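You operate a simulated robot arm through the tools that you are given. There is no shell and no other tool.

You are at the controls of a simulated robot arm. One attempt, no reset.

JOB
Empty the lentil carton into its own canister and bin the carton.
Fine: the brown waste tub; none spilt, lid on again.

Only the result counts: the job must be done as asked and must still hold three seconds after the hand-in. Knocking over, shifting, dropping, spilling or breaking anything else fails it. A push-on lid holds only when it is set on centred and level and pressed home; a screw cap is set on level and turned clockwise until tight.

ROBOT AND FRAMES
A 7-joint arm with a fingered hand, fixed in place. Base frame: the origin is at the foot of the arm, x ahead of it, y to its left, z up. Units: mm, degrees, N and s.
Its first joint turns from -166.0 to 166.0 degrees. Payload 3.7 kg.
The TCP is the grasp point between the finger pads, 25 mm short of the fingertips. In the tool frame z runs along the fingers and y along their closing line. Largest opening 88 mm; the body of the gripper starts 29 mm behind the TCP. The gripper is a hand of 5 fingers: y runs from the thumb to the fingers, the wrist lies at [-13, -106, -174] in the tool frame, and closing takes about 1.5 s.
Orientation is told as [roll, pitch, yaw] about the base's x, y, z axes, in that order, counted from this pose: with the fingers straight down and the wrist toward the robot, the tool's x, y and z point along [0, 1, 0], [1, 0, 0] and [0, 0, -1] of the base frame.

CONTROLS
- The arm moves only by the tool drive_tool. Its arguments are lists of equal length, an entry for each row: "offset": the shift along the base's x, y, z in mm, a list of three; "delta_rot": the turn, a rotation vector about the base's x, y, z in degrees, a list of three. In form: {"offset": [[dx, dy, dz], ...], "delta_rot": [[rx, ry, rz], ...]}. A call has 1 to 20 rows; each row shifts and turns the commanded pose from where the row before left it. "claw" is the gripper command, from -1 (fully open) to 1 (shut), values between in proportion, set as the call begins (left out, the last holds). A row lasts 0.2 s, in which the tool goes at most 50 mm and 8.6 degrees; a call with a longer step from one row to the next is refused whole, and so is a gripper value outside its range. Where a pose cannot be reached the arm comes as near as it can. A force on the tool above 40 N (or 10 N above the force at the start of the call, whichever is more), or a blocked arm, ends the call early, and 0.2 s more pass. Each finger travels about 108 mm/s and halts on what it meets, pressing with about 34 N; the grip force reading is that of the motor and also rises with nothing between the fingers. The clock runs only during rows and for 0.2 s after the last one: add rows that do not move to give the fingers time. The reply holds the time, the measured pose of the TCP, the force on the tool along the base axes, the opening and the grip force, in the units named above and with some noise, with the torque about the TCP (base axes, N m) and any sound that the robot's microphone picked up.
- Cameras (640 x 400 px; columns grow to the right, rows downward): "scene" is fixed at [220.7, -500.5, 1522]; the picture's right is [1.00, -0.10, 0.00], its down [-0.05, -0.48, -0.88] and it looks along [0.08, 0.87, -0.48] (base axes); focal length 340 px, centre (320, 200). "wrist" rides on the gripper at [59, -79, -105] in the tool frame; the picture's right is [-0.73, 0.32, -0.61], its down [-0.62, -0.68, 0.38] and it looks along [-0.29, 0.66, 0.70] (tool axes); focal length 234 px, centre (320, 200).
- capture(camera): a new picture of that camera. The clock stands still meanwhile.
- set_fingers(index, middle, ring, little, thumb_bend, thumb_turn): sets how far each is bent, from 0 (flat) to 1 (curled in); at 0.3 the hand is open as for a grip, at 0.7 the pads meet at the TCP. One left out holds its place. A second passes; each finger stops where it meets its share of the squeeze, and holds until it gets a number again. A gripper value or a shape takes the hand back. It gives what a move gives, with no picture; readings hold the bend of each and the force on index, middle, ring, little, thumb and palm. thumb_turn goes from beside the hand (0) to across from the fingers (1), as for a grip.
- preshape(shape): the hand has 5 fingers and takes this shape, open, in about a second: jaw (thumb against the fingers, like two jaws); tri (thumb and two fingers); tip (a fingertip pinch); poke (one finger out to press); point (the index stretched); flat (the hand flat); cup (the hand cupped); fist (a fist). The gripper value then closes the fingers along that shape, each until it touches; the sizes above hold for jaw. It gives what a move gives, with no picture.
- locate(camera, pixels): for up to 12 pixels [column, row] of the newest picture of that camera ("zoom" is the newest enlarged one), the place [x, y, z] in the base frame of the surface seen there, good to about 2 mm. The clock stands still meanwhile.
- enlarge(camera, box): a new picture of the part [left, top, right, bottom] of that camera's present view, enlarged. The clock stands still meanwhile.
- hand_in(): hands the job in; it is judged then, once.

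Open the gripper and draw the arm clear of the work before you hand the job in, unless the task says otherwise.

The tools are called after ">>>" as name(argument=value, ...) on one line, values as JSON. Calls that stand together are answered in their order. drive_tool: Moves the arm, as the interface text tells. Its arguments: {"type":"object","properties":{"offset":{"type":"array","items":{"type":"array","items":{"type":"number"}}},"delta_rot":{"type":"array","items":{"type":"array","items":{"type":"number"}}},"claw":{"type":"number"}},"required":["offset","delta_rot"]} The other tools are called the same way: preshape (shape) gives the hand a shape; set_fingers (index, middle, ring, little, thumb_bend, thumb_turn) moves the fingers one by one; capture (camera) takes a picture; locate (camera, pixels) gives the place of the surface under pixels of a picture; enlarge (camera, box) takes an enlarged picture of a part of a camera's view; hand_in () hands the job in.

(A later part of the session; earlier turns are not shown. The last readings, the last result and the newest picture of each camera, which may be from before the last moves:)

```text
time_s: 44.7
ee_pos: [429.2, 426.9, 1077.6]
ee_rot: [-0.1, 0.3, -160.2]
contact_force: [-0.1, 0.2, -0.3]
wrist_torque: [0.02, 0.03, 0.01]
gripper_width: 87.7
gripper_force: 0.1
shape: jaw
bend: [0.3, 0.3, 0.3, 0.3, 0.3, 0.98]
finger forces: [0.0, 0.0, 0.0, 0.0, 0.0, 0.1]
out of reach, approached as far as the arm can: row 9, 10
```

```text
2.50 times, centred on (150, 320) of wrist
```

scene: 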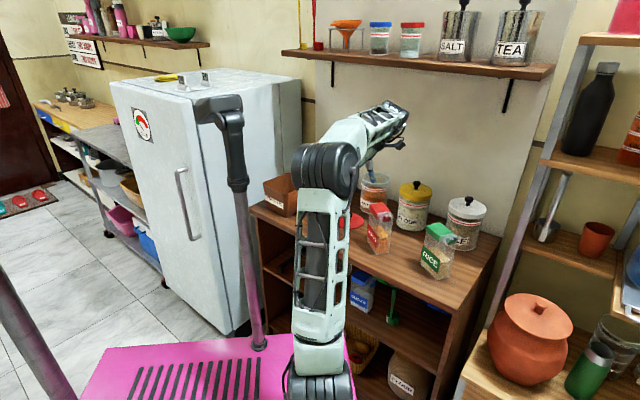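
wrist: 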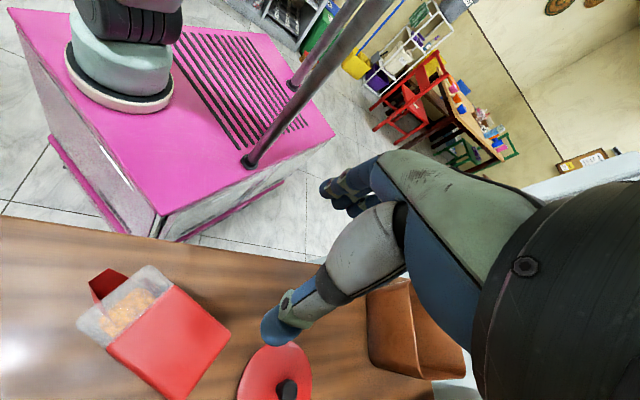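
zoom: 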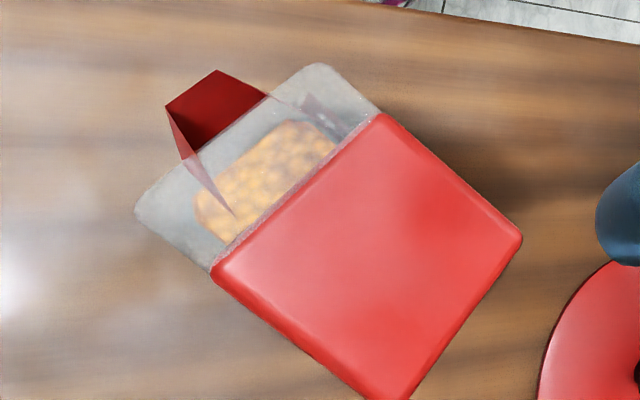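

The arm's vertical axis is at about (249,−80), and the carton stands close in. I'll test, in free air above the counter, the side-grip orientation (fingers horizontal along the carton's width direction, thumb on the chute side): first yaw back to ≈106.

>>> drive_tool(offset=[[0, 0, 3], [0, 0, 3], [0, 0, 3], [0, 0, 3], [0, 0, 3], [0, 0, 3], [0, 0, 3], [0, 0, 0], [0, 0, 0], [0, 0, 0], [0, 0, 0], [0, 0, 0], [0, 0, 0]], delta_rot=[[0, 0, -7.2], [0, 0, -7.2], [0, 0, -7.2], [0, 0, -7.2], [0, 0, -7.2], [0, 0, -7.2], [0, 0, -7.2], [0, 0, -7.2], [0, 0, -7.2], [0, 0, -7.2], [0, 0, -7.2], [0, 0, -7.2], [0, 0, -7.2]])

>>> capture(camera="scene")

>>> locate(camera="scene", pixels=[[325, 165], [300, 165], [348, 165], [325, 150], [310, 170], [320, 240], [320, 385], [370, 130], [290, 170], [370, 160]])

```text
time_s: 47.5
ee_pos: [429.0, 427.6, 1096.1]
ee_rot: [0.1, 0.0, 106.0]
contact_force: [-0.2, 0.7, 0.2]
wrist_torque: [0.02, 0.02, 0.0]
gripper_width: 87.9
gripper_force: 0.0
shape: jaw
bend: [0.3, 0.3, 0.3, 0.3, 0.3, 0.98]
finger forces: [0.1, 0.0, 0.1, 0.1, 0.1, 0.0]
```

```text
taken
```

scene: 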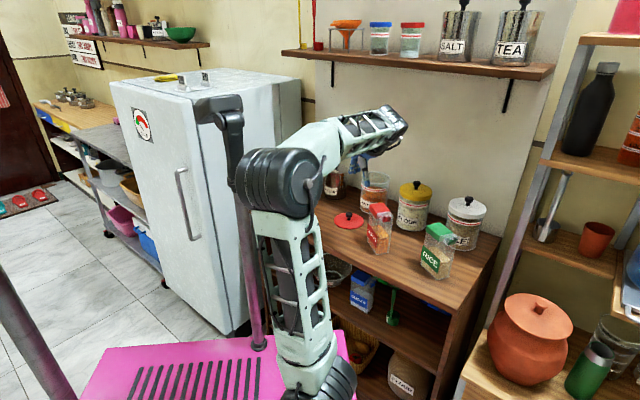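

```text
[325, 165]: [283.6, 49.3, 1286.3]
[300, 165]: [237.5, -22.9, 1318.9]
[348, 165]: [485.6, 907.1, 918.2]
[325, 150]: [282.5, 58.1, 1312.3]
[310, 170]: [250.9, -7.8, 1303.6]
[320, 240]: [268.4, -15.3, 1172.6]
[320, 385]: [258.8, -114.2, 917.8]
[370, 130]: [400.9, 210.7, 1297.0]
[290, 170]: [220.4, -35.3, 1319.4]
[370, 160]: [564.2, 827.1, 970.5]
```

Elbow is safely in front of the mast now. Next I tilt the fingers up to horizontal (rotation about the carton's chute axis) in free air, moving slightly outward, to test reachability.

>>> drive_tool(offset=[[4, -2, 0], [4, -2, 0], [4, -2, 0], [4, -2, 0], [4, -2, 0], [4, -3, 0], [4, -3, 0], [4, -3, 0], [4, -3, 0], [3, -3, 0], [2, -3, 0]], delta_rot=[[2.26, -7.88, 0], [2.26, -7.88, 0], [2.26, -7.88, 0], [2.26, -7.88, 0], [2.26, -7.88, 0], [2.26, -7.88, 0], [2.26, -7.88, 0], [2.26, -7.88, 0], [2.26, -7.88, 0], [2.26, -7.88, 0], [2.2, -7.6, 0]])

>>> capture(camera="scene")

>>> capture(camera="wrist")

```text
time_s: 49.9
ee_pos: [470.5, 399.8, 1097.7]
ee_rot: [-90.0, 0.3, 106.0]
contact_force: [0.1, -0.1, -0.1]
wrist_torque: [-0.01, 0.02, 0.0]
gripper_width: 87.8
gripper_force: 0.0
shape: jaw
bend: [0.3, 0.3, 0.3, 0.3, 0.3, 0.98]
finger forces: [0.0, 0.1, 0.0, 0.0, 0.0, 0.1]
```

```text
taken
```

scene: 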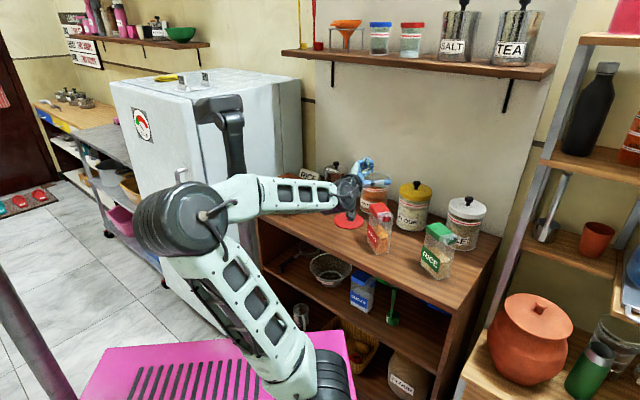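

```text
taken
```

wrist: 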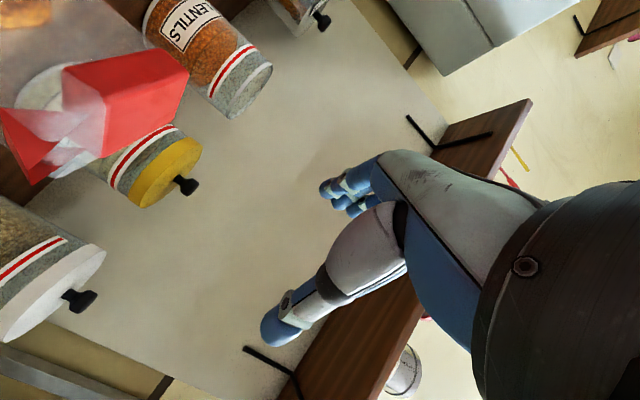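

The horizontal orientation is reachable. I'll check where elbow and forearm are relative to the mast now.

>>> locate(camera="scene", pixels=[[185, 215], [160, 220], [215, 215], [240, 195], [290, 195], [330, 195], [348, 195], [365, 170], [237, 150], [280, 340], [240, 270], [175, 185]])

>>> enlarge(camera="scene", box=[300, 140, 420, 260])

```text
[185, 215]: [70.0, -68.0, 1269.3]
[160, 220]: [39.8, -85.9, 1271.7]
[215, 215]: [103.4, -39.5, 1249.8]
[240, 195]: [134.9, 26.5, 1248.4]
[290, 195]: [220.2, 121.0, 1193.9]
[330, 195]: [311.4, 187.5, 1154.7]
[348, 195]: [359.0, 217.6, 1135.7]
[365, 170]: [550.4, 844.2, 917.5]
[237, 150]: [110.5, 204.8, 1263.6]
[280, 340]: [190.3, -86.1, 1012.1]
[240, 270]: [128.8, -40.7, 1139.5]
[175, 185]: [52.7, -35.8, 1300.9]
```

```text
3.33 times, centred on (360, 200) of scene
```

zoom: 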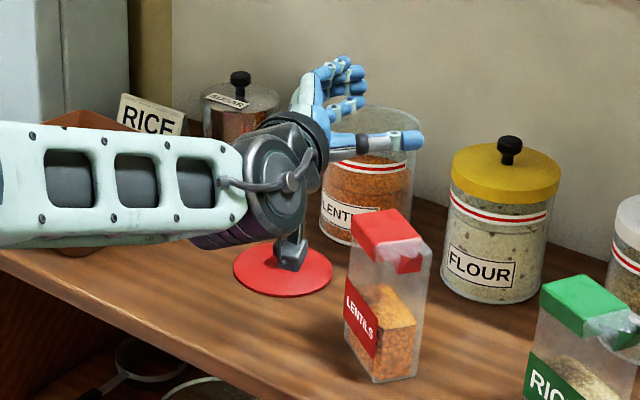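

The side-grip pose works, but the elbow drifted left; for the later trip to the tub I want it more to the right. I'll un-tilt while moving outward, then push the yaw to its wrist limit again at a more extended wrist position to swing the elbow right.

>>> drive_tool(offset=[[4, 10, 0], [4, 11, 0], [4, 11, 0], [4, 11, 0], [4, 11, -2], [4, 11, -2], [4, 11, -3], [5, 11, -3], [5, 11, -4], [5, 10, -4], [5, 10, -4]], delta_rot=[[-2.26, 7.88, 0], [-2.26, 7.88, 0], [-2.26, 7.88, 0], [-2.26, 7.88, 0], [-2.26, 7.88, 0], [-2.26, 7.88, 0], [-2.26, 7.88, 0], [-2.26, 7.88, 0], [-2.26, 7.88, 0], [-2.26, 7.88, 0], [-2.2, 7.6, 0]])

>>> drive_tool(offset=[[-10, -10, 0], [-8, -12, 0], [-8, -13, 0], [-7, -14, 0], [-6, -14, 0], [-5, -14, 0], [-4, -14, 0], [-3, -14, 0], [-1, -14, 0], [0, -14, 0], [2, -13, 0], [3, -12, 0]], delta_rot=[[0, 0, 7.8], [0, 0, 7.8], [0, 0, 7.8], [0, 0, 7.8], [0, 0, 7.8], [0, 0, 7.8], [0, 0, 7.8], [0, 0, 7.8], [0, 0, 7.8], [0, 0, 7.8], [0, 0, 7.8], [0, 0, 7.8]])

>>> capture(camera="scene")

```text
time_s: 52.3
ee_pos: [518.9, 518.1, 1074.2]
ee_rot: [0.2, 0.1, 106.3]
contact_force: [0.5, -0.9, -0.2]
wrist_torque: [0.03, -0.02, 0.03]
gripper_width: 87.7
gripper_force: 0.0
shape: jaw
bend: [0.3, 0.3, 0.3, 0.3, 0.3, 0.98]
finger forces: [0.0, 0.0, 0.1, 0.0, 0.0, 0.0]
```

```text
time_s: 54.9
ee_pos: [473.2, 360.3, 1075.4]
ee_rot: [0.2, -0.1, -160.1]
contact_force: [0.5, 0.5, 0.2]
wrist_torque: [0.01, 0.01, -0.01]
gripper_width: 87.9
gripper_force: 0.1
shape: jaw
bend: [0.3, 0.3, 0.3, 0.3, 0.3, 0.98]
finger forces: [0.1, 0.0, 0.0, 0.1, 0.1, 0.0]
```

```text
taken
```

scene: 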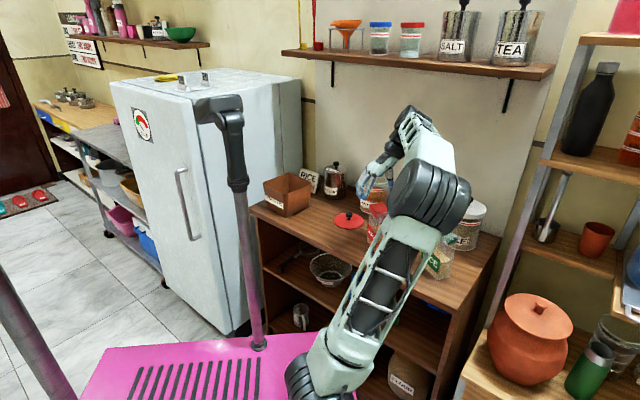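

The elbow has swung clearly to the right side (px (430,195)). Let me measure it.

>>> locate(camera="scene", pixels=[[430, 190], [400, 180], [465, 200], [430, 165], [440, 220], [370, 310], [310, 380], [415, 130], [385, 165], [340, 350]])

>>> capture(camera="wrist")

```text
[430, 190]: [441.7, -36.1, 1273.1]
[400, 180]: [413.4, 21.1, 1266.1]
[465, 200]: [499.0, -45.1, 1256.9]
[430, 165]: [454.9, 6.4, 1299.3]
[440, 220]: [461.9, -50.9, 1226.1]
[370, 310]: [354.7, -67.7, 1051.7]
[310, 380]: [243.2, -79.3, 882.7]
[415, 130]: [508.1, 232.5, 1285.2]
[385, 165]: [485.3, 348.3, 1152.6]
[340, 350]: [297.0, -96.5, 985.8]
```

```text
taken
```

wrist: 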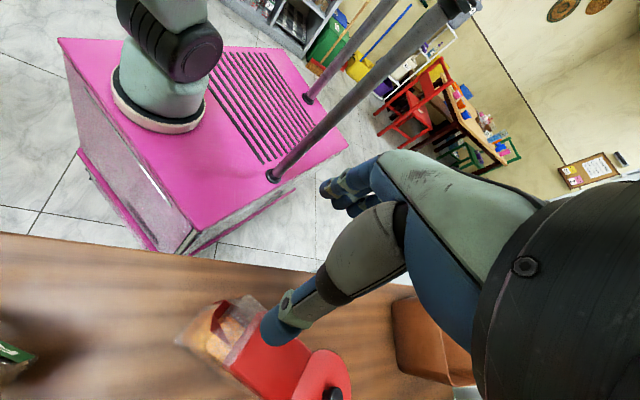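

The elbow is now on the right (≈(455,0,1255)), giving plenty of room from the mast. I'll shift back to where the wrist camera saw the carton from above, to measure its corners exactly.

>>> drive_tool(offset=[[-12, 15, 5], [-12, 15, 5], [-12, 15, 5], [-8, 15, 5], [0, 8, 0]], delta_rot=[[0, 0, -2], [0, 0, -2], [0, 0, -2], [0, 0, 0], [0, 0, 0]])

>>> capture(camera="wrist")

>>> capture(camera="scene")

```text
time_s: 56.1
ee_pos: [427.4, 427.3, 1095.5]
ee_rot: [0.1, -0.1, -166.2]
contact_force: [-1.0, -0.2, -0.1]
wrist_torque: [-0.02, 0.0, 0.01]
gripper_width: 87.7
gripper_force: 0.0
shape: jaw
bend: [0.3, 0.3, 0.3, 0.3, 0.3, 0.98]
finger forces: [0.0, 0.0, 0.1, 0.0, 0.0, 0.0]
```

```text
taken
```

wrist: 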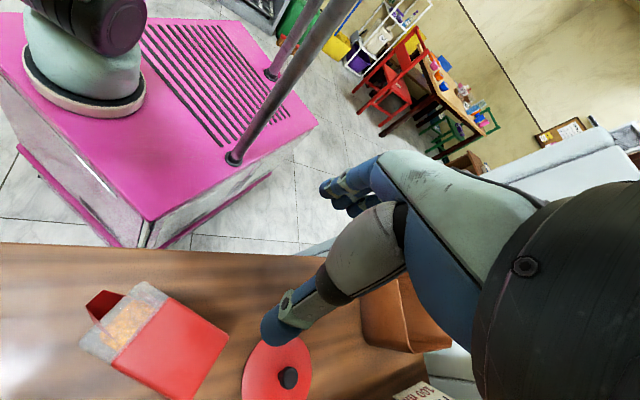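

```text
taken
```

scene: 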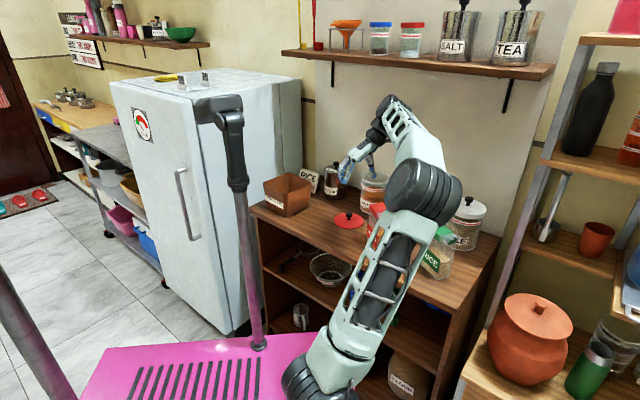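

The carton is fully visible in the wrist view at (160,340). I'll enlarge it and locate its corners.

>>> enlarge(camera="wrist", box=[60, 270, 250, 400])

>>> locate(camera="zoom", pixels=[[75, 245], [275, 50], [350, 105], [185, 305], [550, 235], [410, 395], [95, 115], [150, 75], [110, 165], [200, 110], [480, 300], [300, 350]])

```text
3.08 times, centred on (155, 335) of wrist
```

zoom: 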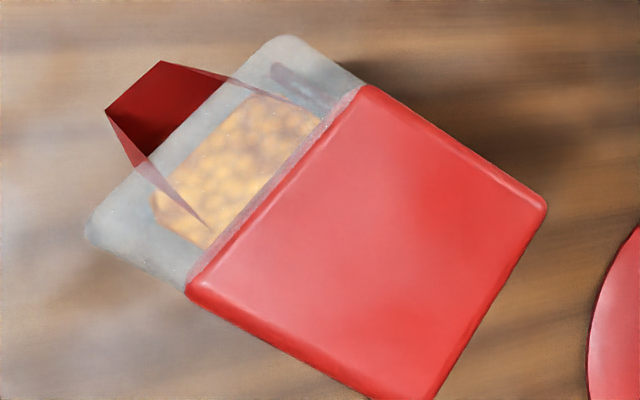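

```text
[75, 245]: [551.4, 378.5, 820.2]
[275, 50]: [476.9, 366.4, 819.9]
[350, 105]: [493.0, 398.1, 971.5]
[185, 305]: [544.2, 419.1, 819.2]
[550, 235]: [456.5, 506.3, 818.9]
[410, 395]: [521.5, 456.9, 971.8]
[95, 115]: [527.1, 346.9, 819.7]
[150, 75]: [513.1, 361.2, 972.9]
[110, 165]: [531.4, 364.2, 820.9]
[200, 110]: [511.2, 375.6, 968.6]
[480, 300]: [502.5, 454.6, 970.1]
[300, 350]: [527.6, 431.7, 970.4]
```

I'll sample just inside the cap corners and the chute tips for exact corner positions.

>>> locate(camera="zoom", pixels=[[364, 96], [196, 290], [540, 210], [432, 388], [280, 48], [98, 225], [160, 65], [110, 112], [130, 160], [218, 82], [205, 215], [250, 60]])

>>> locate(camera="wrist", pixels=[[288, 377], [262, 375], [302, 350], [280, 345], [160, 345], [20, 260], [100, 255], [200, 260], [300, 260], [60, 390]])

```text
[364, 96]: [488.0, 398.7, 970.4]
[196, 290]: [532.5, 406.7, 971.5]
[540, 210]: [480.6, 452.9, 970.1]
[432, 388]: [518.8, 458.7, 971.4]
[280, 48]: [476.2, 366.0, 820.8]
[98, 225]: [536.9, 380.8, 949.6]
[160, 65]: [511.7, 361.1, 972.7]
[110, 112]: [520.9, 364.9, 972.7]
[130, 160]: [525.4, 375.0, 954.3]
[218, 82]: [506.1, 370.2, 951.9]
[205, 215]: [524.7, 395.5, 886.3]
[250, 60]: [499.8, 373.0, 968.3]
```

```text
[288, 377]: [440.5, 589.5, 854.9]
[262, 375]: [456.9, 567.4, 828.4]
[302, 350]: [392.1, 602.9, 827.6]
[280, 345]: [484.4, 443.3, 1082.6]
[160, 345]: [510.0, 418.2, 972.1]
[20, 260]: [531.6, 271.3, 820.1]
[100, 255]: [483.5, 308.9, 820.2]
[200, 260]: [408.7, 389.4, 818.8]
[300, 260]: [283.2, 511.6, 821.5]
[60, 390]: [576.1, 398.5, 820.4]
```

The depth of the carton seems larger than I thought (cap plus clear front strip). I'll sample across the front and back edges to get the true depth for the 88 mm hand opening.

>>> locate(camera="zoom", pixels=[[92, 215], [100, 210], [110, 205], [120, 195], [135, 200], [110, 230], [260, 48], [270, 42], [290, 42], [300, 50], [265, 60], [245, 75]])

>>> locate(camera="zoom", pixels=[[546, 205], [543, 220], [500, 290], [470, 340], [440, 388], [548, 212], [505, 292], [475, 345], [445, 393], [130, 190], [150, 215], [300, 70]])

```text
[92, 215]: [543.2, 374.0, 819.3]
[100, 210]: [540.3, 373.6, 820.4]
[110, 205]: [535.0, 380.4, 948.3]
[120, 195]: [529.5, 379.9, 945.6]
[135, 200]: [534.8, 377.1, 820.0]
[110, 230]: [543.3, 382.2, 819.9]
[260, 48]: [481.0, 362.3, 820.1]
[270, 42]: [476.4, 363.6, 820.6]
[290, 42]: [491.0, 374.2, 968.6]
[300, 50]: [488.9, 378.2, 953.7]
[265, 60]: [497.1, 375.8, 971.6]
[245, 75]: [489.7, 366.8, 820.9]
```

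```text
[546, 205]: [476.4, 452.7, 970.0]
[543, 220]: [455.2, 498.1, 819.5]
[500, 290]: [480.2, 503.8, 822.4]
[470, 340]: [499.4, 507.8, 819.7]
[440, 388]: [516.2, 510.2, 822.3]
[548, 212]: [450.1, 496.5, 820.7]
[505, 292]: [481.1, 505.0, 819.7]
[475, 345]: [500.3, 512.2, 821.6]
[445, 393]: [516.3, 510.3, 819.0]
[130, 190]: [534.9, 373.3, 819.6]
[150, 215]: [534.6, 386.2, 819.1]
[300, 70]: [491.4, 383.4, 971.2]
```

Measured: carton ≈47 wide × 82 deep, width axis at ≈10° azimuth, chute tips at ≈(516,363,973). I'll grip it across its width from behind-above (hand tilted 45°), so the pour ends with the hand horizontal above. First I rotate the yaw back toward 10° at a safe height.

>>> drive_tool(offset=[[4, 6, 5], [4, 6, 5], [4, 6, 5], [4, 6, 5], [4, 6, 5], [4, 6, 5], [4, 6, 5], [4, 6, 5], [5, 6, 5], [5, 6, 5], [5, 6, 3], [6, 7, 2]], delta_rot=[[0, 0, -7.7], [0, 0, -7.7], [0, 0, -7.7], [0, 0, -7.7], [0, 0, -7.7], [0, 0, -7.7], [0, 0, -7.7], [0, 0, -7.7], [0, 0, -7.7], [0, 0, -7.7], [0, 0, -7.7], [0, 0, -7.7]])

>>> capture(camera="scene")

```text
time_s: 58.7
ee_pos: [480.2, 499.4, 1149.4]
ee_rot: [0.1, -0.1, 101.3]
contact_force: [0.0, 0.2, 0.9]
wrist_torque: [0.03, 0.01, 0.0]
gripper_width: 87.6
gripper_force: 0.0
shape: jaw
bend: [0.3, 0.3, 0.3, 0.3, 0.3, 0.98]
finger forces: [0.0, 0.0, 0.1, 0.0, 0.0, 0.1]
```

```text
taken
```

scene: 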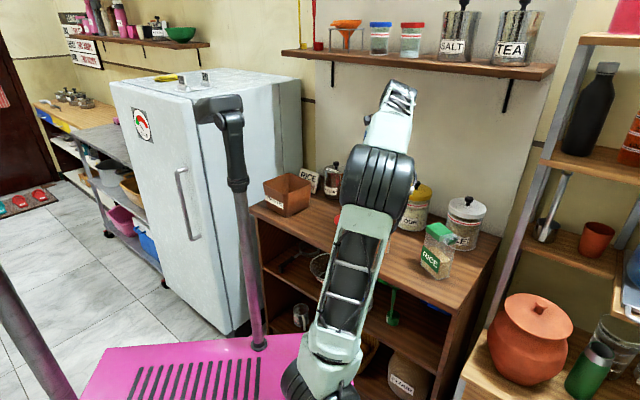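

Good; the elbow remains on the right. I continue the yaw down to about 10°.

>>> drive_tool(offset=[[0, 0, 0], [0, 0, 0], [0, 0, 0], [0, 0, 0], [0, 0, 0], [0, 0, 0], [0, 0, 0], [0, 0, 0], [0, 0, 0], [0, 0, 0], [0, 0, 0], [0, 0, 0]], delta_rot=[[0, 0, -7.6], [0, 0, -7.6], [0, 0, -7.6], [0, 0, -7.6], [0, 0, -7.6], [0, 0, -7.6], [0, 0, -7.6], [0, 0, -7.6], [0, 0, -7.6], [0, 0, -7.6], [0, 0, -7.6], [0, 0, -7.6]])

>>> capture(camera="scene")

>>> locate(camera="scene", pixels=[[330, 180], [350, 180], [310, 180], [330, 160], [370, 190], [320, 380], [360, 120], [380, 110], [375, 215], [340, 200]])

```text
time_s: 61.3
ee_pos: [482.3, 500.1, 1149.8]
ee_rot: [0.1, -0.1, 10.0]
contact_force: [0.8, -0.3, 0.5]
wrist_torque: [0.02, 0.0, -0.02]
gripper_width: 87.7
gripper_force: 0.1
shape: jaw
bend: [0.3, 0.3, 0.3, 0.3, 0.3, 0.98]
finger forces: [0.0, 0.1, 0.1, 0.1, 0.0, 0.0]
```

```text
taken
```

scene: 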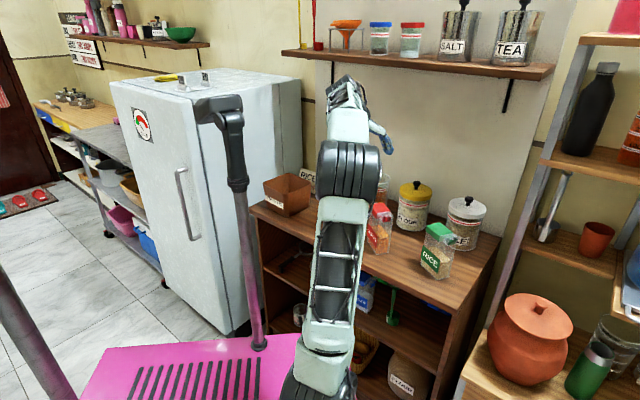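

```text
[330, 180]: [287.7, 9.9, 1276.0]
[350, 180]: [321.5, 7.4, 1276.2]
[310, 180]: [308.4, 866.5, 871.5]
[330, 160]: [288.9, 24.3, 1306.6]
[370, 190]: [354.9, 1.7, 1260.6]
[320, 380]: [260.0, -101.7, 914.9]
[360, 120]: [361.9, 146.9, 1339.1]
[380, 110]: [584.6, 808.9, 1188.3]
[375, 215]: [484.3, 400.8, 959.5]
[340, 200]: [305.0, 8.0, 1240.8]
```

The arm is now in a good elbow-up posture with yaw 10°, matching the carton. Next I tilt the fingers 45° toward the chute direction and move to a pre-grasp point behind and above the carton.

>>> drive_tool(offset=[[0, 0, 0], [0, 0, 0], [0, 0, 0], [0, 0, 0], [0, 0, 0], [0, 0, 0]], delta_rot=[[-7.39, -1.3, 0], [-7.39, -1.3, 0], [-7.39, -1.3, 0], [-7.39, -1.3, 0], [-7.39, -1.3, 0], [-7.39, -1.3, 0]])

>>> capture(camera="scene")

>>> capture(camera="wrist")

```text
time_s: 62.7
ee_pos: [481.7, 499.6, 1150.2]
ee_rot: [-45.0, 0.2, 10.0]
contact_force: [0.5, -0.2, -0.1]
wrist_torque: [0.03, 0.04, -0.01]
gripper_width: 87.6
gripper_force: 0.1
shape: jaw
bend: [0.3, 0.3, 0.3, 0.3, 0.3, 0.98]
finger forces: [0.0, 0.0, 0.1, 0.0, 0.0, 0.0]
```

```text
taken
```

scene: 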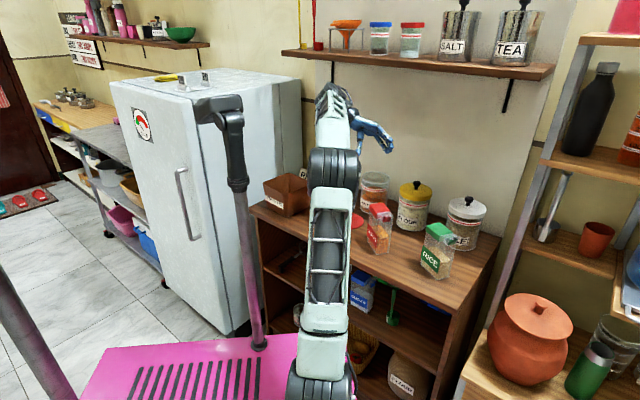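

```text
taken
```

wrist: 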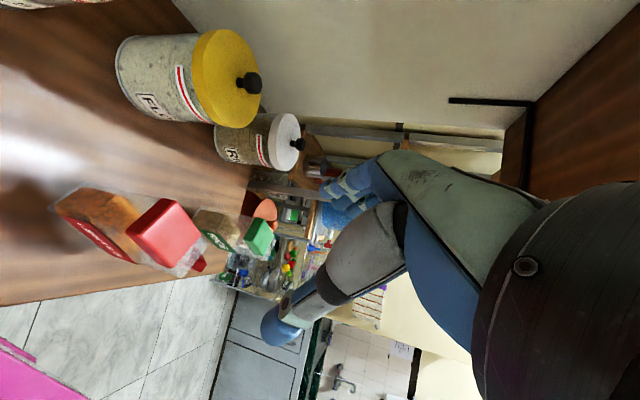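

Reachable as well. Before touching the carton I'll rehearse the pour rotation (about +130–140° the other way) in free air, a bit short of and above the canister.

>>> drive_tool(offset=[[4, 5, 0], [4, 5, 0], [4, 5, 0], [4, 5, 0], [4, 5, 0], [4, 5, 0], [4, 5, 0], [4, 5, 0], [4, 5, 0], [4, 5, 0], [4, 5, 0], [4, 5, 0], [4, 5, 0], [4, 5, 0], [4, 5, 0], [4, 5, 0], [4, 5, 0]], delta_rot=[[7.88, 1.39, 0], [7.88, 1.39, 0], [7.88, 1.39, 0], [7.88, 1.39, 0], [7.88, 1.39, 0], [7.88, 1.39, 0], [7.88, 1.39, 0], [7.88, 1.39, 0], [7.88, 1.39, 0], [7.88, 1.39, 0], [7.88, 1.39, 0], [7.88, 1.39, 0], [7.88, 1.39, 0], [7.88, 1.39, 0], [7.88, 1.39, 0], [7.88, 1.39, 0], [7.88, 1.39, 0]])

>>> capture(camera="scene")

>>> capture(camera="wrist")

```text
time_s: 66.3
ee_pos: [550.0, 587.2, 1153.1]
ee_rot: [91.2, -0.1, 10.1]
contact_force: [-0.6, 0.5, 0.0]
wrist_torque: [0.02, 0.02, 0.01]
gripper_width: 88.0
gripper_force: 0.0
shape: jaw
bend: [0.3, 0.3, 0.3, 0.3, 0.3, 0.98]
finger forces: [0.1, 0.0, 0.0, 0.1, 0.0, 0.0]
out of reach, approached as far as the arm can: row 15
```

```text
taken
```

scene: 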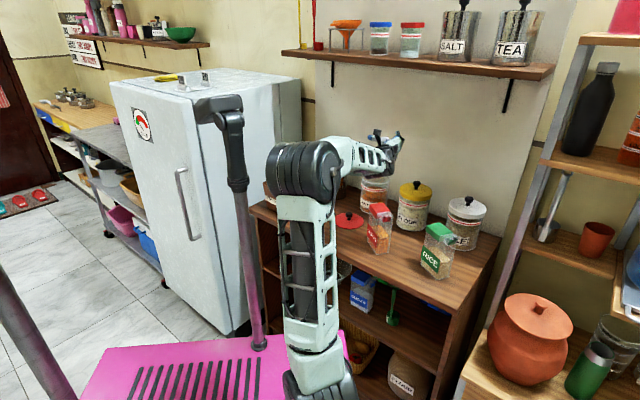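

```text
taken
```

wrist: 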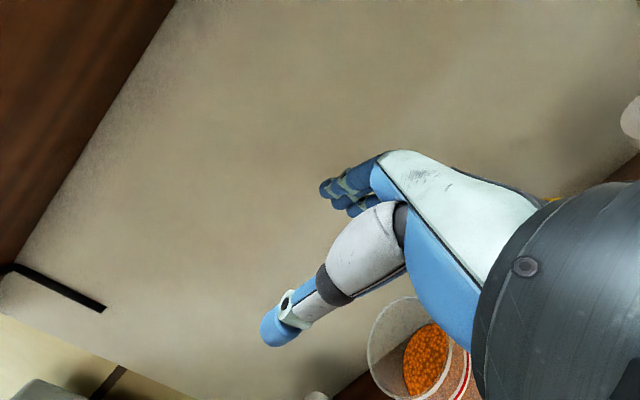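

The pour rotation is reachable (tilt reached +91°, i.e. 136° total). I'll check the elbow's distance to the mast in this pose.

>>> locate(camera="scene", pixels=[[300, 170], [275, 165], [325, 175], [300, 150], [290, 190], [310, 260], [350, 155], [385, 150]])

>>> enlarge(camera="scene", box=[250, 100, 430, 260])

```text
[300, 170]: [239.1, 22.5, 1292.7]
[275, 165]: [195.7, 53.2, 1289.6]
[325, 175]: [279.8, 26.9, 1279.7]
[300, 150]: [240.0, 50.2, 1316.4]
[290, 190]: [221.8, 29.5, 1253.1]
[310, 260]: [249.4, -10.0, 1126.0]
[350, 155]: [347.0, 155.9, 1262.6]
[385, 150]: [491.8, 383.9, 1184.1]
```

```text
2.50 times, centred on (340, 180) of scene
```

zoom: 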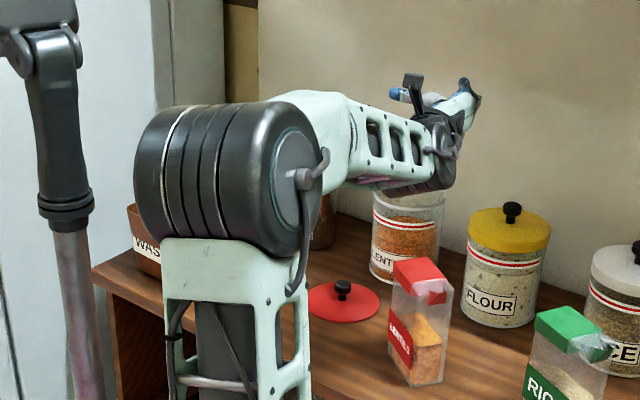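

Elbow ≈(240,80,1270), safely away. I'll reverse the rotation and return to the −45° tilt, then move to the pre-grasp point.

>>> drive_tool(offset=[[-4, -5, 0], [-4, -5, 0], [-4, -5, 0], [-4, -5, 0], [-4, -5, 0], [-4, -5, 0], [-4, -5, 0], [-4, -5, 0], [-4, -5, 0], [-4, -5, 0], [-4, -5, 0], [-4, -5, 0], [-4, -5, 0], [-4, -5, 0], [-4, -5, 0], [-3, -5, 0], [-2, -5, 0]], delta_rot=[[-7.88, -1.39, 0], [-7.88, -1.39, 0], [-7.88, -1.39, 0], [-7.88, -1.39, 0], [-7.88, -1.39, 0], [-7.88, -1.39, 0], [-7.88, -1.39, 0], [-7.88, -1.39, 0], [-7.88, -1.39, 0], [-7.88, -1.39, 0], [-7.88, -1.39, 0], [-7.88, -1.39, 0], [-7.88, -1.39, 0], [-7.88, -1.39, 0], [-7.88, -1.39, 0], [-7.88, -1.39, 0], [-7.88, -1.39, 0]])

>>> drive_tool(offset=[[0, 0, -15], [0, 0, -15], [0, 0, -15], [0, 0, -15], [0, 0, -15], [0, 0, -15], [0, 0, -10]], delta_rot=[[0, 0, 0], [0, 0, 0], [0, 0, 0], [0, 0, 0], [0, 0, 0], [0, 0, 0], [0, 0, 0]])

>>> capture(camera="scene")

>>> capture(camera="wrist")

```text
time_s: 69.9
ee_pos: [484.7, 501.5, 1150.9]
ee_rot: [-45.0, 0.2, 10.2]
contact_force: [0.0, -0.2, -0.2]
wrist_torque: [0.01, -0.02, 0.03]
gripper_width: 88.0
gripper_force: 0.0
shape: jaw
bend: [0.3, 0.3, 0.3, 0.3, 0.3, 0.98]
finger forces: [0.1, 0.0, 0.0, 0.0, 0.0, 0.1]
```

```text
time_s: 71.5
ee_pos: [483.9, 501.3, 1049.6]
ee_rot: [-44.9, 0.1, 10.1]
contact_force: [0.4, -0.4, -0.4]
wrist_torque: [-0.02, -0.02, 0.02]
gripper_width: 87.9
gripper_force: 0.1
shape: jaw
bend: [0.3, 0.3, 0.3, 0.3, 0.3, 0.98]
finger forces: [0.0, 0.0, 0.1, 0.0, 0.1, 0.1]
```

```text
taken
```

scene: 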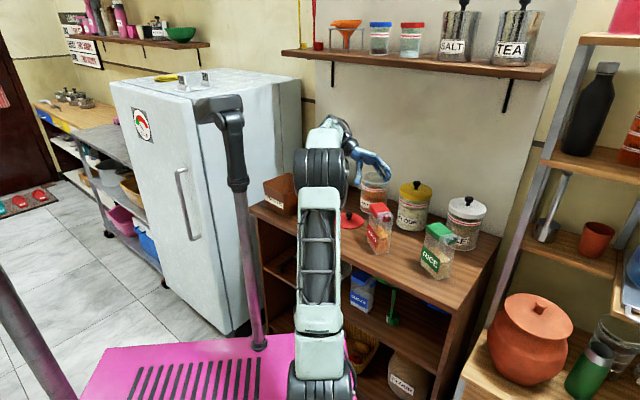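

```text
taken
```

wrist: 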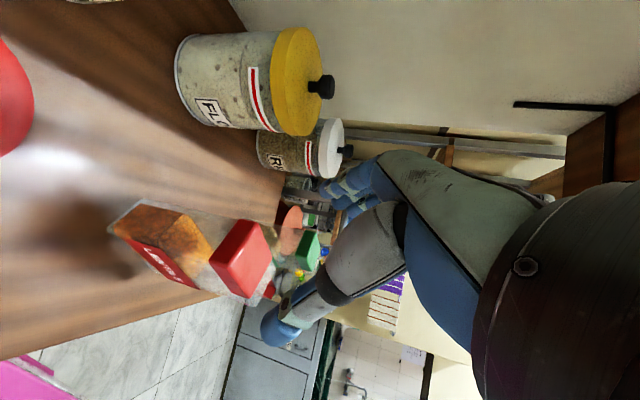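

I'll refine the carton's position from this close wrist view before approaching.

>>> enlarge(camera="wrist", box=[100, 190, 300, 315])

>>> locate(camera="zoom", pixels=[[460, 100], [545, 215], [430, 310], [355, 240], [450, 200], [400, 170], [340, 290], [370, 210], [480, 90], [440, 100], [520, 330], [70, 100]])

```text
3.20 times, centred on (200, 252) of wrist
```

zoom: 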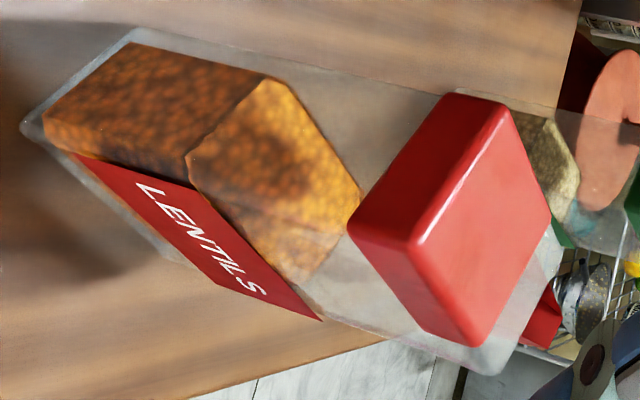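

```text
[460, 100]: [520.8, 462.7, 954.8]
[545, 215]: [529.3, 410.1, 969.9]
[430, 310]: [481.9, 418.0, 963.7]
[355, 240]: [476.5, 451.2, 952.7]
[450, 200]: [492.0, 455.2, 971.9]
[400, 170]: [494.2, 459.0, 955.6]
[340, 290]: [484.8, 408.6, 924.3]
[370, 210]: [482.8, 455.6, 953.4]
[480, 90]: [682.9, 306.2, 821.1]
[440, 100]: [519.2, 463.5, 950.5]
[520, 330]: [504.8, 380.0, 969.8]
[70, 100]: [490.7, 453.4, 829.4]
```

Back face of the carton is at ≈(499,460), cap bottom z≈949, centre line confirmed. I move to the pre-grasp point (490,512,1007).

>>> drive_tool(offset=[[2, 4, -14], [2, 4, -14], [2, 3, -14], [0, 0, 0]], delta_rot=[[0, 0, 0], [0, 0, 0], [0, 0, 0], [0, 0, 0]])

>>> enlarge(camera="scene", box=[310, 120, 430, 260])

>>> capture(camera="wrist")

```text
time_s: 72.5
ee_pos: [490.3, 511.8, 1010.3]
ee_rot: [-44.9, 0.2, 10.1]
contact_force: [-0.4, -0.3, -0.2]
wrist_torque: [0.02, -0.03, -0.01]
gripper_width: 88.1
gripper_force: 0.1
shape: jaw
bend: [0.3, 0.3, 0.3, 0.3, 0.3, 0.98]
finger forces: [0.1, 0.0, 0.1, 0.0, 0.0, 0.0]
```

```text
2.86 times, centred on (370, 190) of scene
```

zoom: 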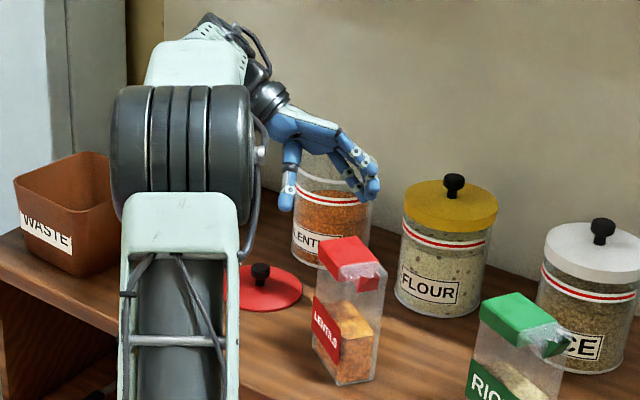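

```text
taken
```

wrist: 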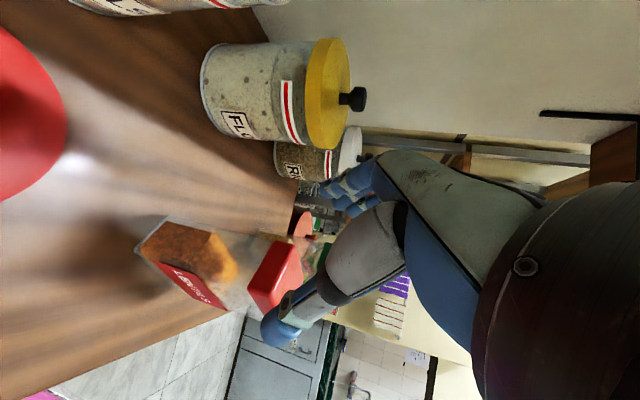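

The hand straddles the carton's line: thumb left, fingers right. I advance 60 mm along the finger direction and check.

>>> drive_tool(offset=[[1.2, -7, -7.3], [1.2, -7, -7.3], [1.2, -7, -7.3], [1.2, -7, -7.3], [1.2, -7, -7.3], [1.2, -7, -7.3], [0, 0, 0]], delta_rot=[[0, 0, 0], [0, 0, 0], [0, 0, 0], [0, 0, 0], [0, 0, 0], [0, 0, 0], [0, 0, 0]])

>>> enlarge(camera="scene", box=[340, 150, 420, 250])

>>> capture(camera="wrist")

```text
time_s: 74.1
ee_pos: [498.9, 469.3, 963.6]
ee_rot: [-44.9, 0.1, 10.1]
contact_force: [0.0, -1.4, 0.0]
wrist_torque: [-0.01, -0.01, -0.04]
gripper_width: 87.9
gripper_force: 0.0
shape: jaw
bend: [0.3, 0.3, 0.3, 0.3, 0.3, 0.98]
finger forces: [0.1, 0.0, 0.0, 0.1, 0.0, 0.1]
```

```text
4.00 times, centred on (380, 200) of scene
```

zoom: 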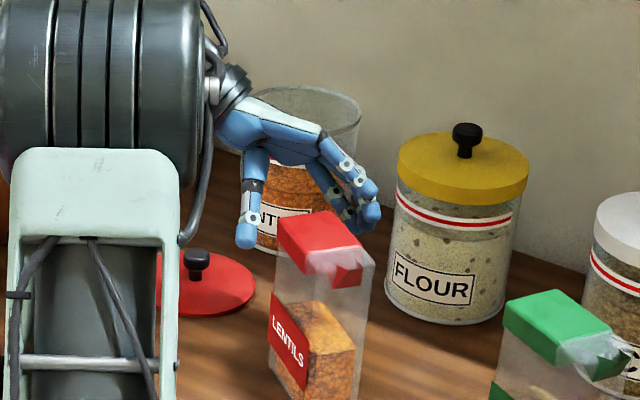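

```text
taken
```

wrist: 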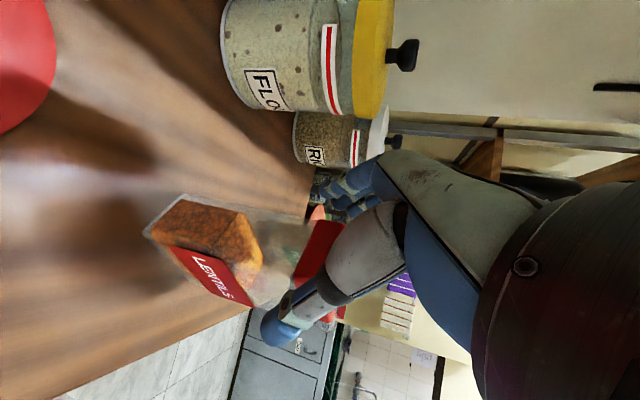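

Thumb and fingers pass either side of the cap with clearance. I advance the last ~28 mm in small steps.

>>> drive_tool(offset=[[0.5, -4, -4], [0.5, -4, -4], [0.5, -4, -4], [0.5, -4, -4], [0.5, -4, -4], [0, 0, 0]], delta_rot=[[0, 0, 0], [0, 0, 0], [0, 0, 0], [0, 0, 0], [0, 0, 0], [0, 0, 0]])

>>> enlarge(camera="scene", box=[350, 170, 410, 245])

>>> enlarge(camera="wrist", box=[200, 140, 420, 360])

```text
time_s: 75.5
ee_pos: [498.8, 447.8, 945.2]
ee_rot: [-44.9, 0.1, 10.1]
contact_force: [0.8, -0.1, 0.3]
wrist_torque: [0.01, 0.03, -0.01]
gripper_width: 87.8
gripper_force: 0.1
shape: jaw
bend: [0.3, 0.3, 0.3, 0.3, 0.3, 0.98]
finger forces: [0.0, 0.0, 0.0, 0.0, 0.0, 0.1]
```

```text
5.33 times, centred on (380, 208) of scene
```

zoom: 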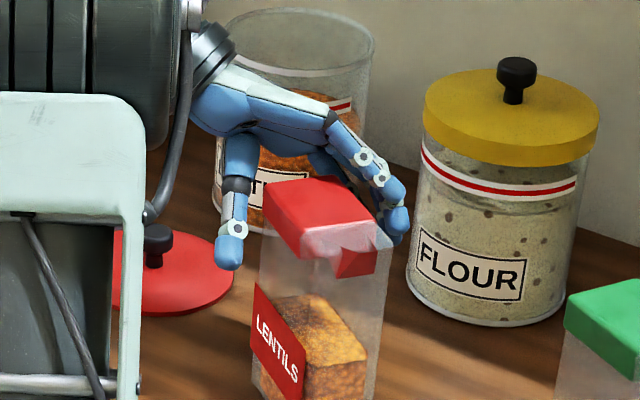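

```text
1.82 times, centred on (310, 250) of wrist
```

zoom: 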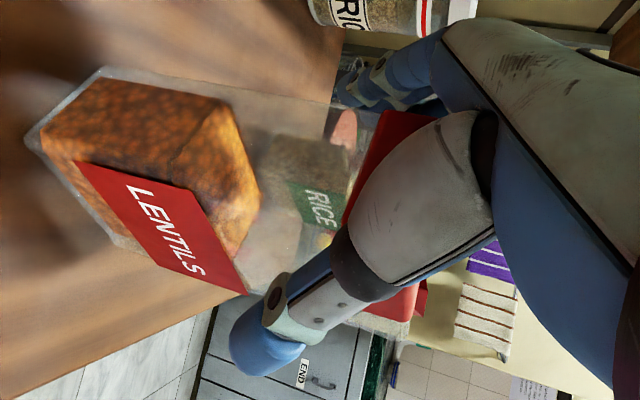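

No contact yet, hand slightly left of centre. I nudge +2 mm in x and 6 mm deeper, watching the force.

>>> drive_tool(offset=[[2, -2, -2], [0.5, -2, -2], [0, 0, 0]], delta_rot=[[0, 0, 0], [0, 0, 0], [0, 0, 0]])

>>> drive_tool(offset=[[0, 0, 0], [0, 0, 0], [0, 0, 0], [0, 0, 0], [0, 0, 0]], delta_rot=[[0, 0, 0], [0, 0, 0], [0, 0, 0], [0, 0, 0], [0, 0, 0]], claw=-0.3)

>>> enlarge(camera="scene", box=[350, 170, 410, 245])

```text
time_s: 76.3
ee_pos: [502.7, 446.4, 940.2]
ee_rot: [-44.9, 0.1, 10.0]
contact_force: [0.4, -0.1, -0.1]
wrist_torque: [-0.04, -0.01, -0.01]
gripper_width: 87.9
gripper_force: 0.1
shape: jaw
bend: [0.3, 0.3, 0.3, 0.3, 0.3, 0.98]
finger forces: [0.0, 0.1, 0.0, 0.1, 0.1, 0.0]
```

```text
time_s: 77.5
ee_pos: [502.8, 445.3, 940.8]
ee_rot: [-44.9, 0.1, 10.1]
contact_force: [-0.9, 0.0, -0.5]
wrist_torque: [-0.01, -0.01, -0.01]
gripper_width: 57.5
gripper_force: 0.0
shape: jaw
bend: [0.28, 0.39, 0.35, 0.36, 0.61, 1.0]
finger forces: [0.0, 0.0, 0.0, 0.0, 0.1, 0.0]
```

```text
5.33 times, centred on (380, 208) of scene
```

zoom: 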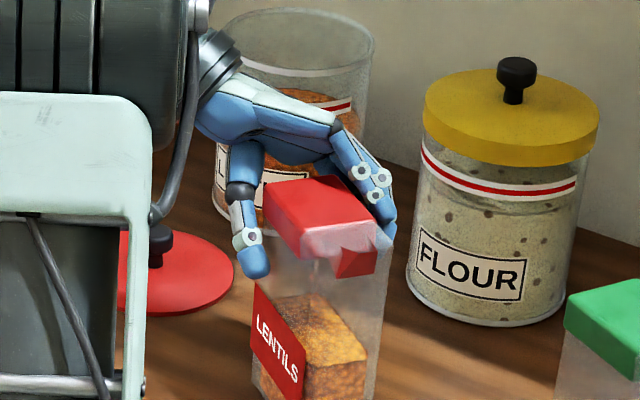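

At 57 mm opening still free. I close further in stages.

>>> drive_tool(offset=[[0, 0, 0], [0, 0, 0], [0, 0, 0], [0, 0, 0]], delta_rot=[[0, 0, 0], [0, 0, 0], [0, 0, 0], [0, 0, 0]], claw=-0.1)

>>> drive_tool(offset=[[0, 0, 0], [0, 0, 0], [0, 0, 0], [0, 0, 0]], delta_rot=[[0, 0, 0], [0, 0, 0], [0, 0, 0], [0, 0, 0]], claw=0.05)

>>> enlarge(camera="scene", box=[350, 170, 410, 245])

```text
time_s: 78.5
ee_pos: [502.0, 445.0, 940.3]
ee_rot: [-44.9, 0.1, 10.1]
contact_force: [0.1, -0.7, -0.4]
wrist_torque: [-0.02, -0.01, -0.02]
gripper_width: 49.5
gripper_force: 0.1
shape: jaw
bend: [0.74, 0.42, 0.39, 0.42, 0.66, 1.0]
finger forces: [0.1, 0.0, 0.0, 0.0, 0.3, 0.0]
```

```text
time_s: 79.5
ee_pos: [502.2, 445.6, 940.2]
ee_rot: [-44.9, 0.1, 10.1]
contact_force: [-0.3, -0.8, 0.3]
wrist_torque: [-0.07, 0.15, 0.05]
gripper_width: 43.6
gripper_force: 34.4
shape: jaw
bend: [0.74, 0.46, 0.43, 0.43, 0.68, 1.0]
finger forces: [16.0, 8.8, 3.9, 1.9, 31.4, 0.1]
```

```text
5.33 times, centred on (380, 208) of scene
```

zoom: 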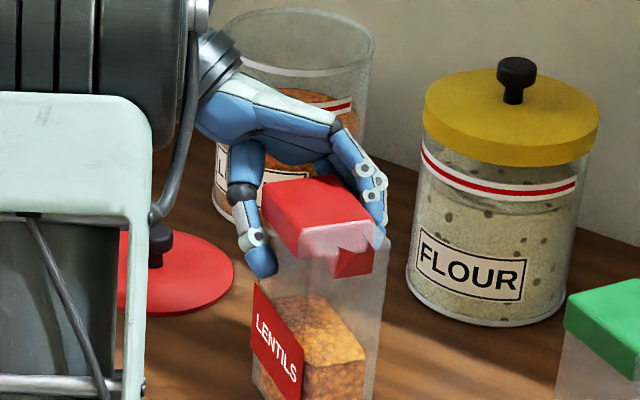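

All fingers contact the carton (index 16, middle 8.8, ring 3.9, little 1.9, thumb 31 N). I set the grip to fully closed to keep holding, and lift gently 10 mm.

>>> drive_tool(offset=[[0, 0, 0], [0, 0, 0], [0, 0, 0], [0, 0, 0]], delta_rot=[[0, 0, 0], [0, 0, 0], [0, 0, 0], [0, 0, 0]], claw=1)

>>> drive_tool(offset=[[0, 0, 2], [0, 0, 3], [0, 0, 4], [0, 0, 4], [0, 0, 0]], delta_rot=[[0, 0, 0], [0, 0, 0], [0, 0, 0], [0, 0, 0], [0, 0, 0]])

>>> enlarge(camera="scene", box=[340, 170, 420, 270])

>>> capture(camera="wrist")

```text
time_s: 80.5
ee_pos: [502.0, 445.5, 939.8]
ee_rot: [-44.9, 0.1, 10.0]
contact_force: [-0.2, 0.6, 0.4]
wrist_torque: [-0.02, 0.14, 0.03]
gripper_width: 43.6
gripper_force: 33.9
shape: jaw
bend: [0.74, 0.46, 0.43, 0.43, 0.68, 1.0]
finger forces: [16.0, 8.8, 3.8, 2.0, 31.4, 0.1]
```

```text
time_s: 81.7
ee_pos: [501.9, 446.0, 953.2]
ee_rot: [-45.0, 0.1, 10.1]
contact_force: [0.2, 0.3, -2.3]
wrist_torque: [0.03, -0.02, 0.01]
gripper_width: 43.3
gripper_force: 34.1
shape: jaw
bend: [0.74, 0.47, 0.46, 0.47, 0.69, 0.97]
finger forces: [18.3, 8.0, 4.0, 1.3, 31.9, 0.0]
```

```text
4.00 times, centred on (380, 220) of scene
```

zoom: 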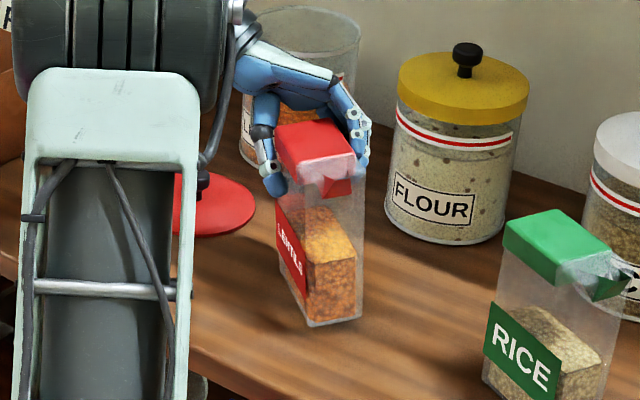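

```text
taken
```

wrist: 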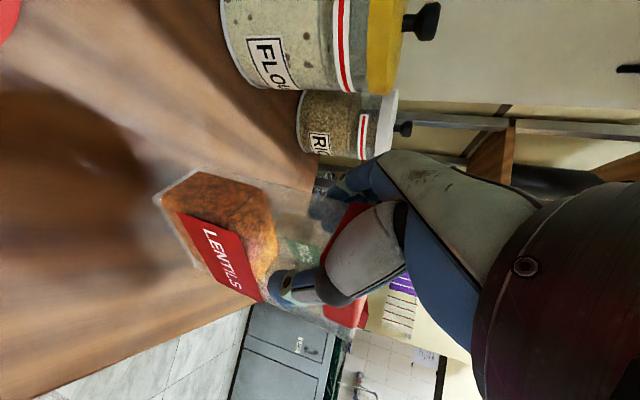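

The carton is held (≈2.3 N weight) and level. I lift it straight up to z≈1100 before moving toward the canister.

>>> drive_tool(offset=[[0, 0, 10], [0, 0, 15], [0, 0, 15], [0, 0, 15], [0, 0, 15], [0, 0, 15], [0, 0, 15], [0, 0, 15], [0, 0, 15], [0, 0, 12], [0, 0, 5]], delta_rot=[[0, 0, 0], [0, 0, 0], [0, 0, 0], [0, 0, 0], [0, 0, 0], [0, 0, 0], [0, 0, 0], [0, 0, 0], [0, 0, 0], [0, 0, 0], [0, 0, 0]])

>>> enlarge(camera="scene", box=[300, 80, 440, 250])

>>> capture(camera="wrist")

```text
time_s: 84.1
ee_pos: [500.9, 447.6, 1100.1]
ee_rot: [-44.9, 0.0, 10.1]
contact_force: [0.2, -0.4, -2.2]
wrist_torque: [0.03, 0.01, 0.01]
gripper_width: 43.3
gripper_force: 34.3
shape: jaw
bend: [0.74, 0.47, 0.46, 0.47, 0.69, 0.97]
finger forces: [18.4, 8.0, 4.0, 1.3, 31.9, 0.0]
```

```text
2.35 times, centred on (370, 165) of scene
```

zoom: 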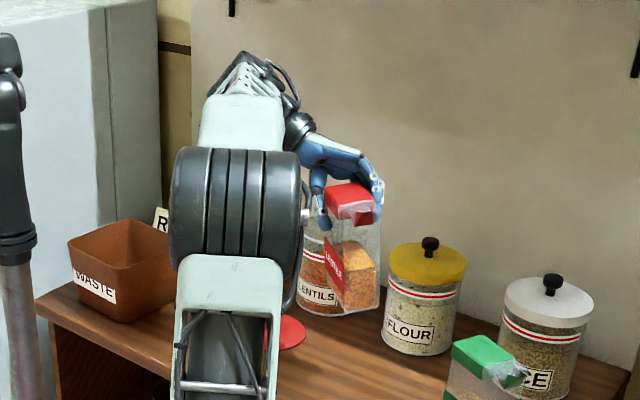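

```text
taken
```

wrist: 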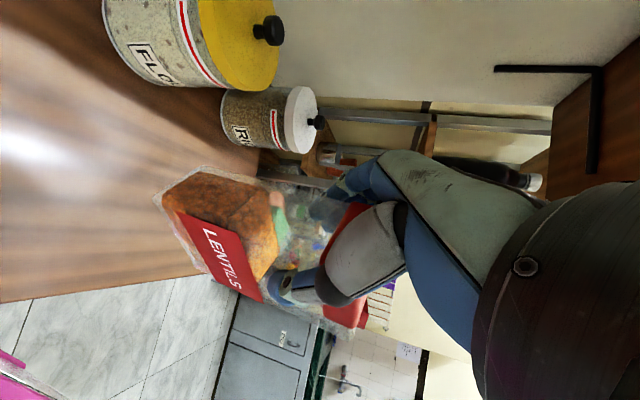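

Stable. I'll measure the carton's pose in the hand (chute tip, cap, bottom corners) to plan the pour exactly.

>>> enlarge(camera="scene", box=[362, 145, 402, 215])

>>> locate(camera="zoom", pixels=[[310, 110], [370, 125], [330, 95], [390, 150], [340, 155], [385, 180], [370, 185], [310, 380], [385, 360], [270, 300], [330, 290], [400, 200]])

```text
5.71 times, centred on (382, 180) of scene
```

zoom: 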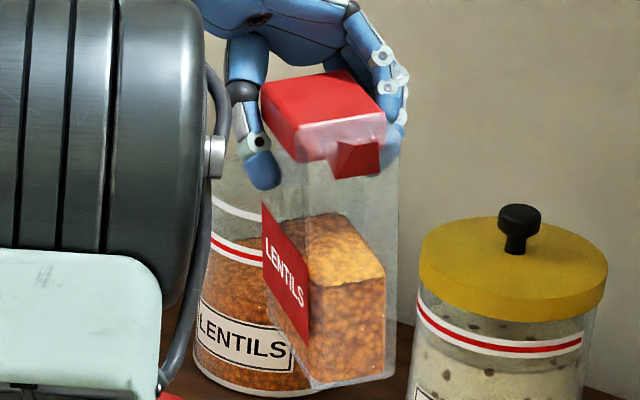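

```text
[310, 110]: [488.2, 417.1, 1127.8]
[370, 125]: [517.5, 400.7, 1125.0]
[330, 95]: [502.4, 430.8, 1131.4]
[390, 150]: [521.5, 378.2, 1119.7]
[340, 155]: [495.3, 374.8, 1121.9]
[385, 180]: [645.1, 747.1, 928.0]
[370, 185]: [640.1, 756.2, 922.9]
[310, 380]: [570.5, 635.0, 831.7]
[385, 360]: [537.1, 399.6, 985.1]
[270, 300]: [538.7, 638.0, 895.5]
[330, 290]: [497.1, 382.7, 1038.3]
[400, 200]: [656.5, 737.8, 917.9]
```

The carton pivoted about 10° forward in the grip, which is fine. I'll locate the chute lip exactly.

>>> locate(camera="zoom", pixels=[[358, 150], [376, 146], [345, 165], [374, 172], [338, 175], [360, 165], [338, 145], [350, 155], [265, 95], [345, 75], [305, 160], [380, 100]])

```text
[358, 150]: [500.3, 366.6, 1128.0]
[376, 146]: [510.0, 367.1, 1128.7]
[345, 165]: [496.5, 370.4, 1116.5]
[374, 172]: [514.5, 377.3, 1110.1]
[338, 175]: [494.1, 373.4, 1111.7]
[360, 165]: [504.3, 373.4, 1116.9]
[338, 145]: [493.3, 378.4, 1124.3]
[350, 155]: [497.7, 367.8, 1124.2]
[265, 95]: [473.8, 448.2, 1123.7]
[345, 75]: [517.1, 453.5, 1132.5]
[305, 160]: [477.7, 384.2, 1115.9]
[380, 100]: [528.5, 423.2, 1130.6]
```

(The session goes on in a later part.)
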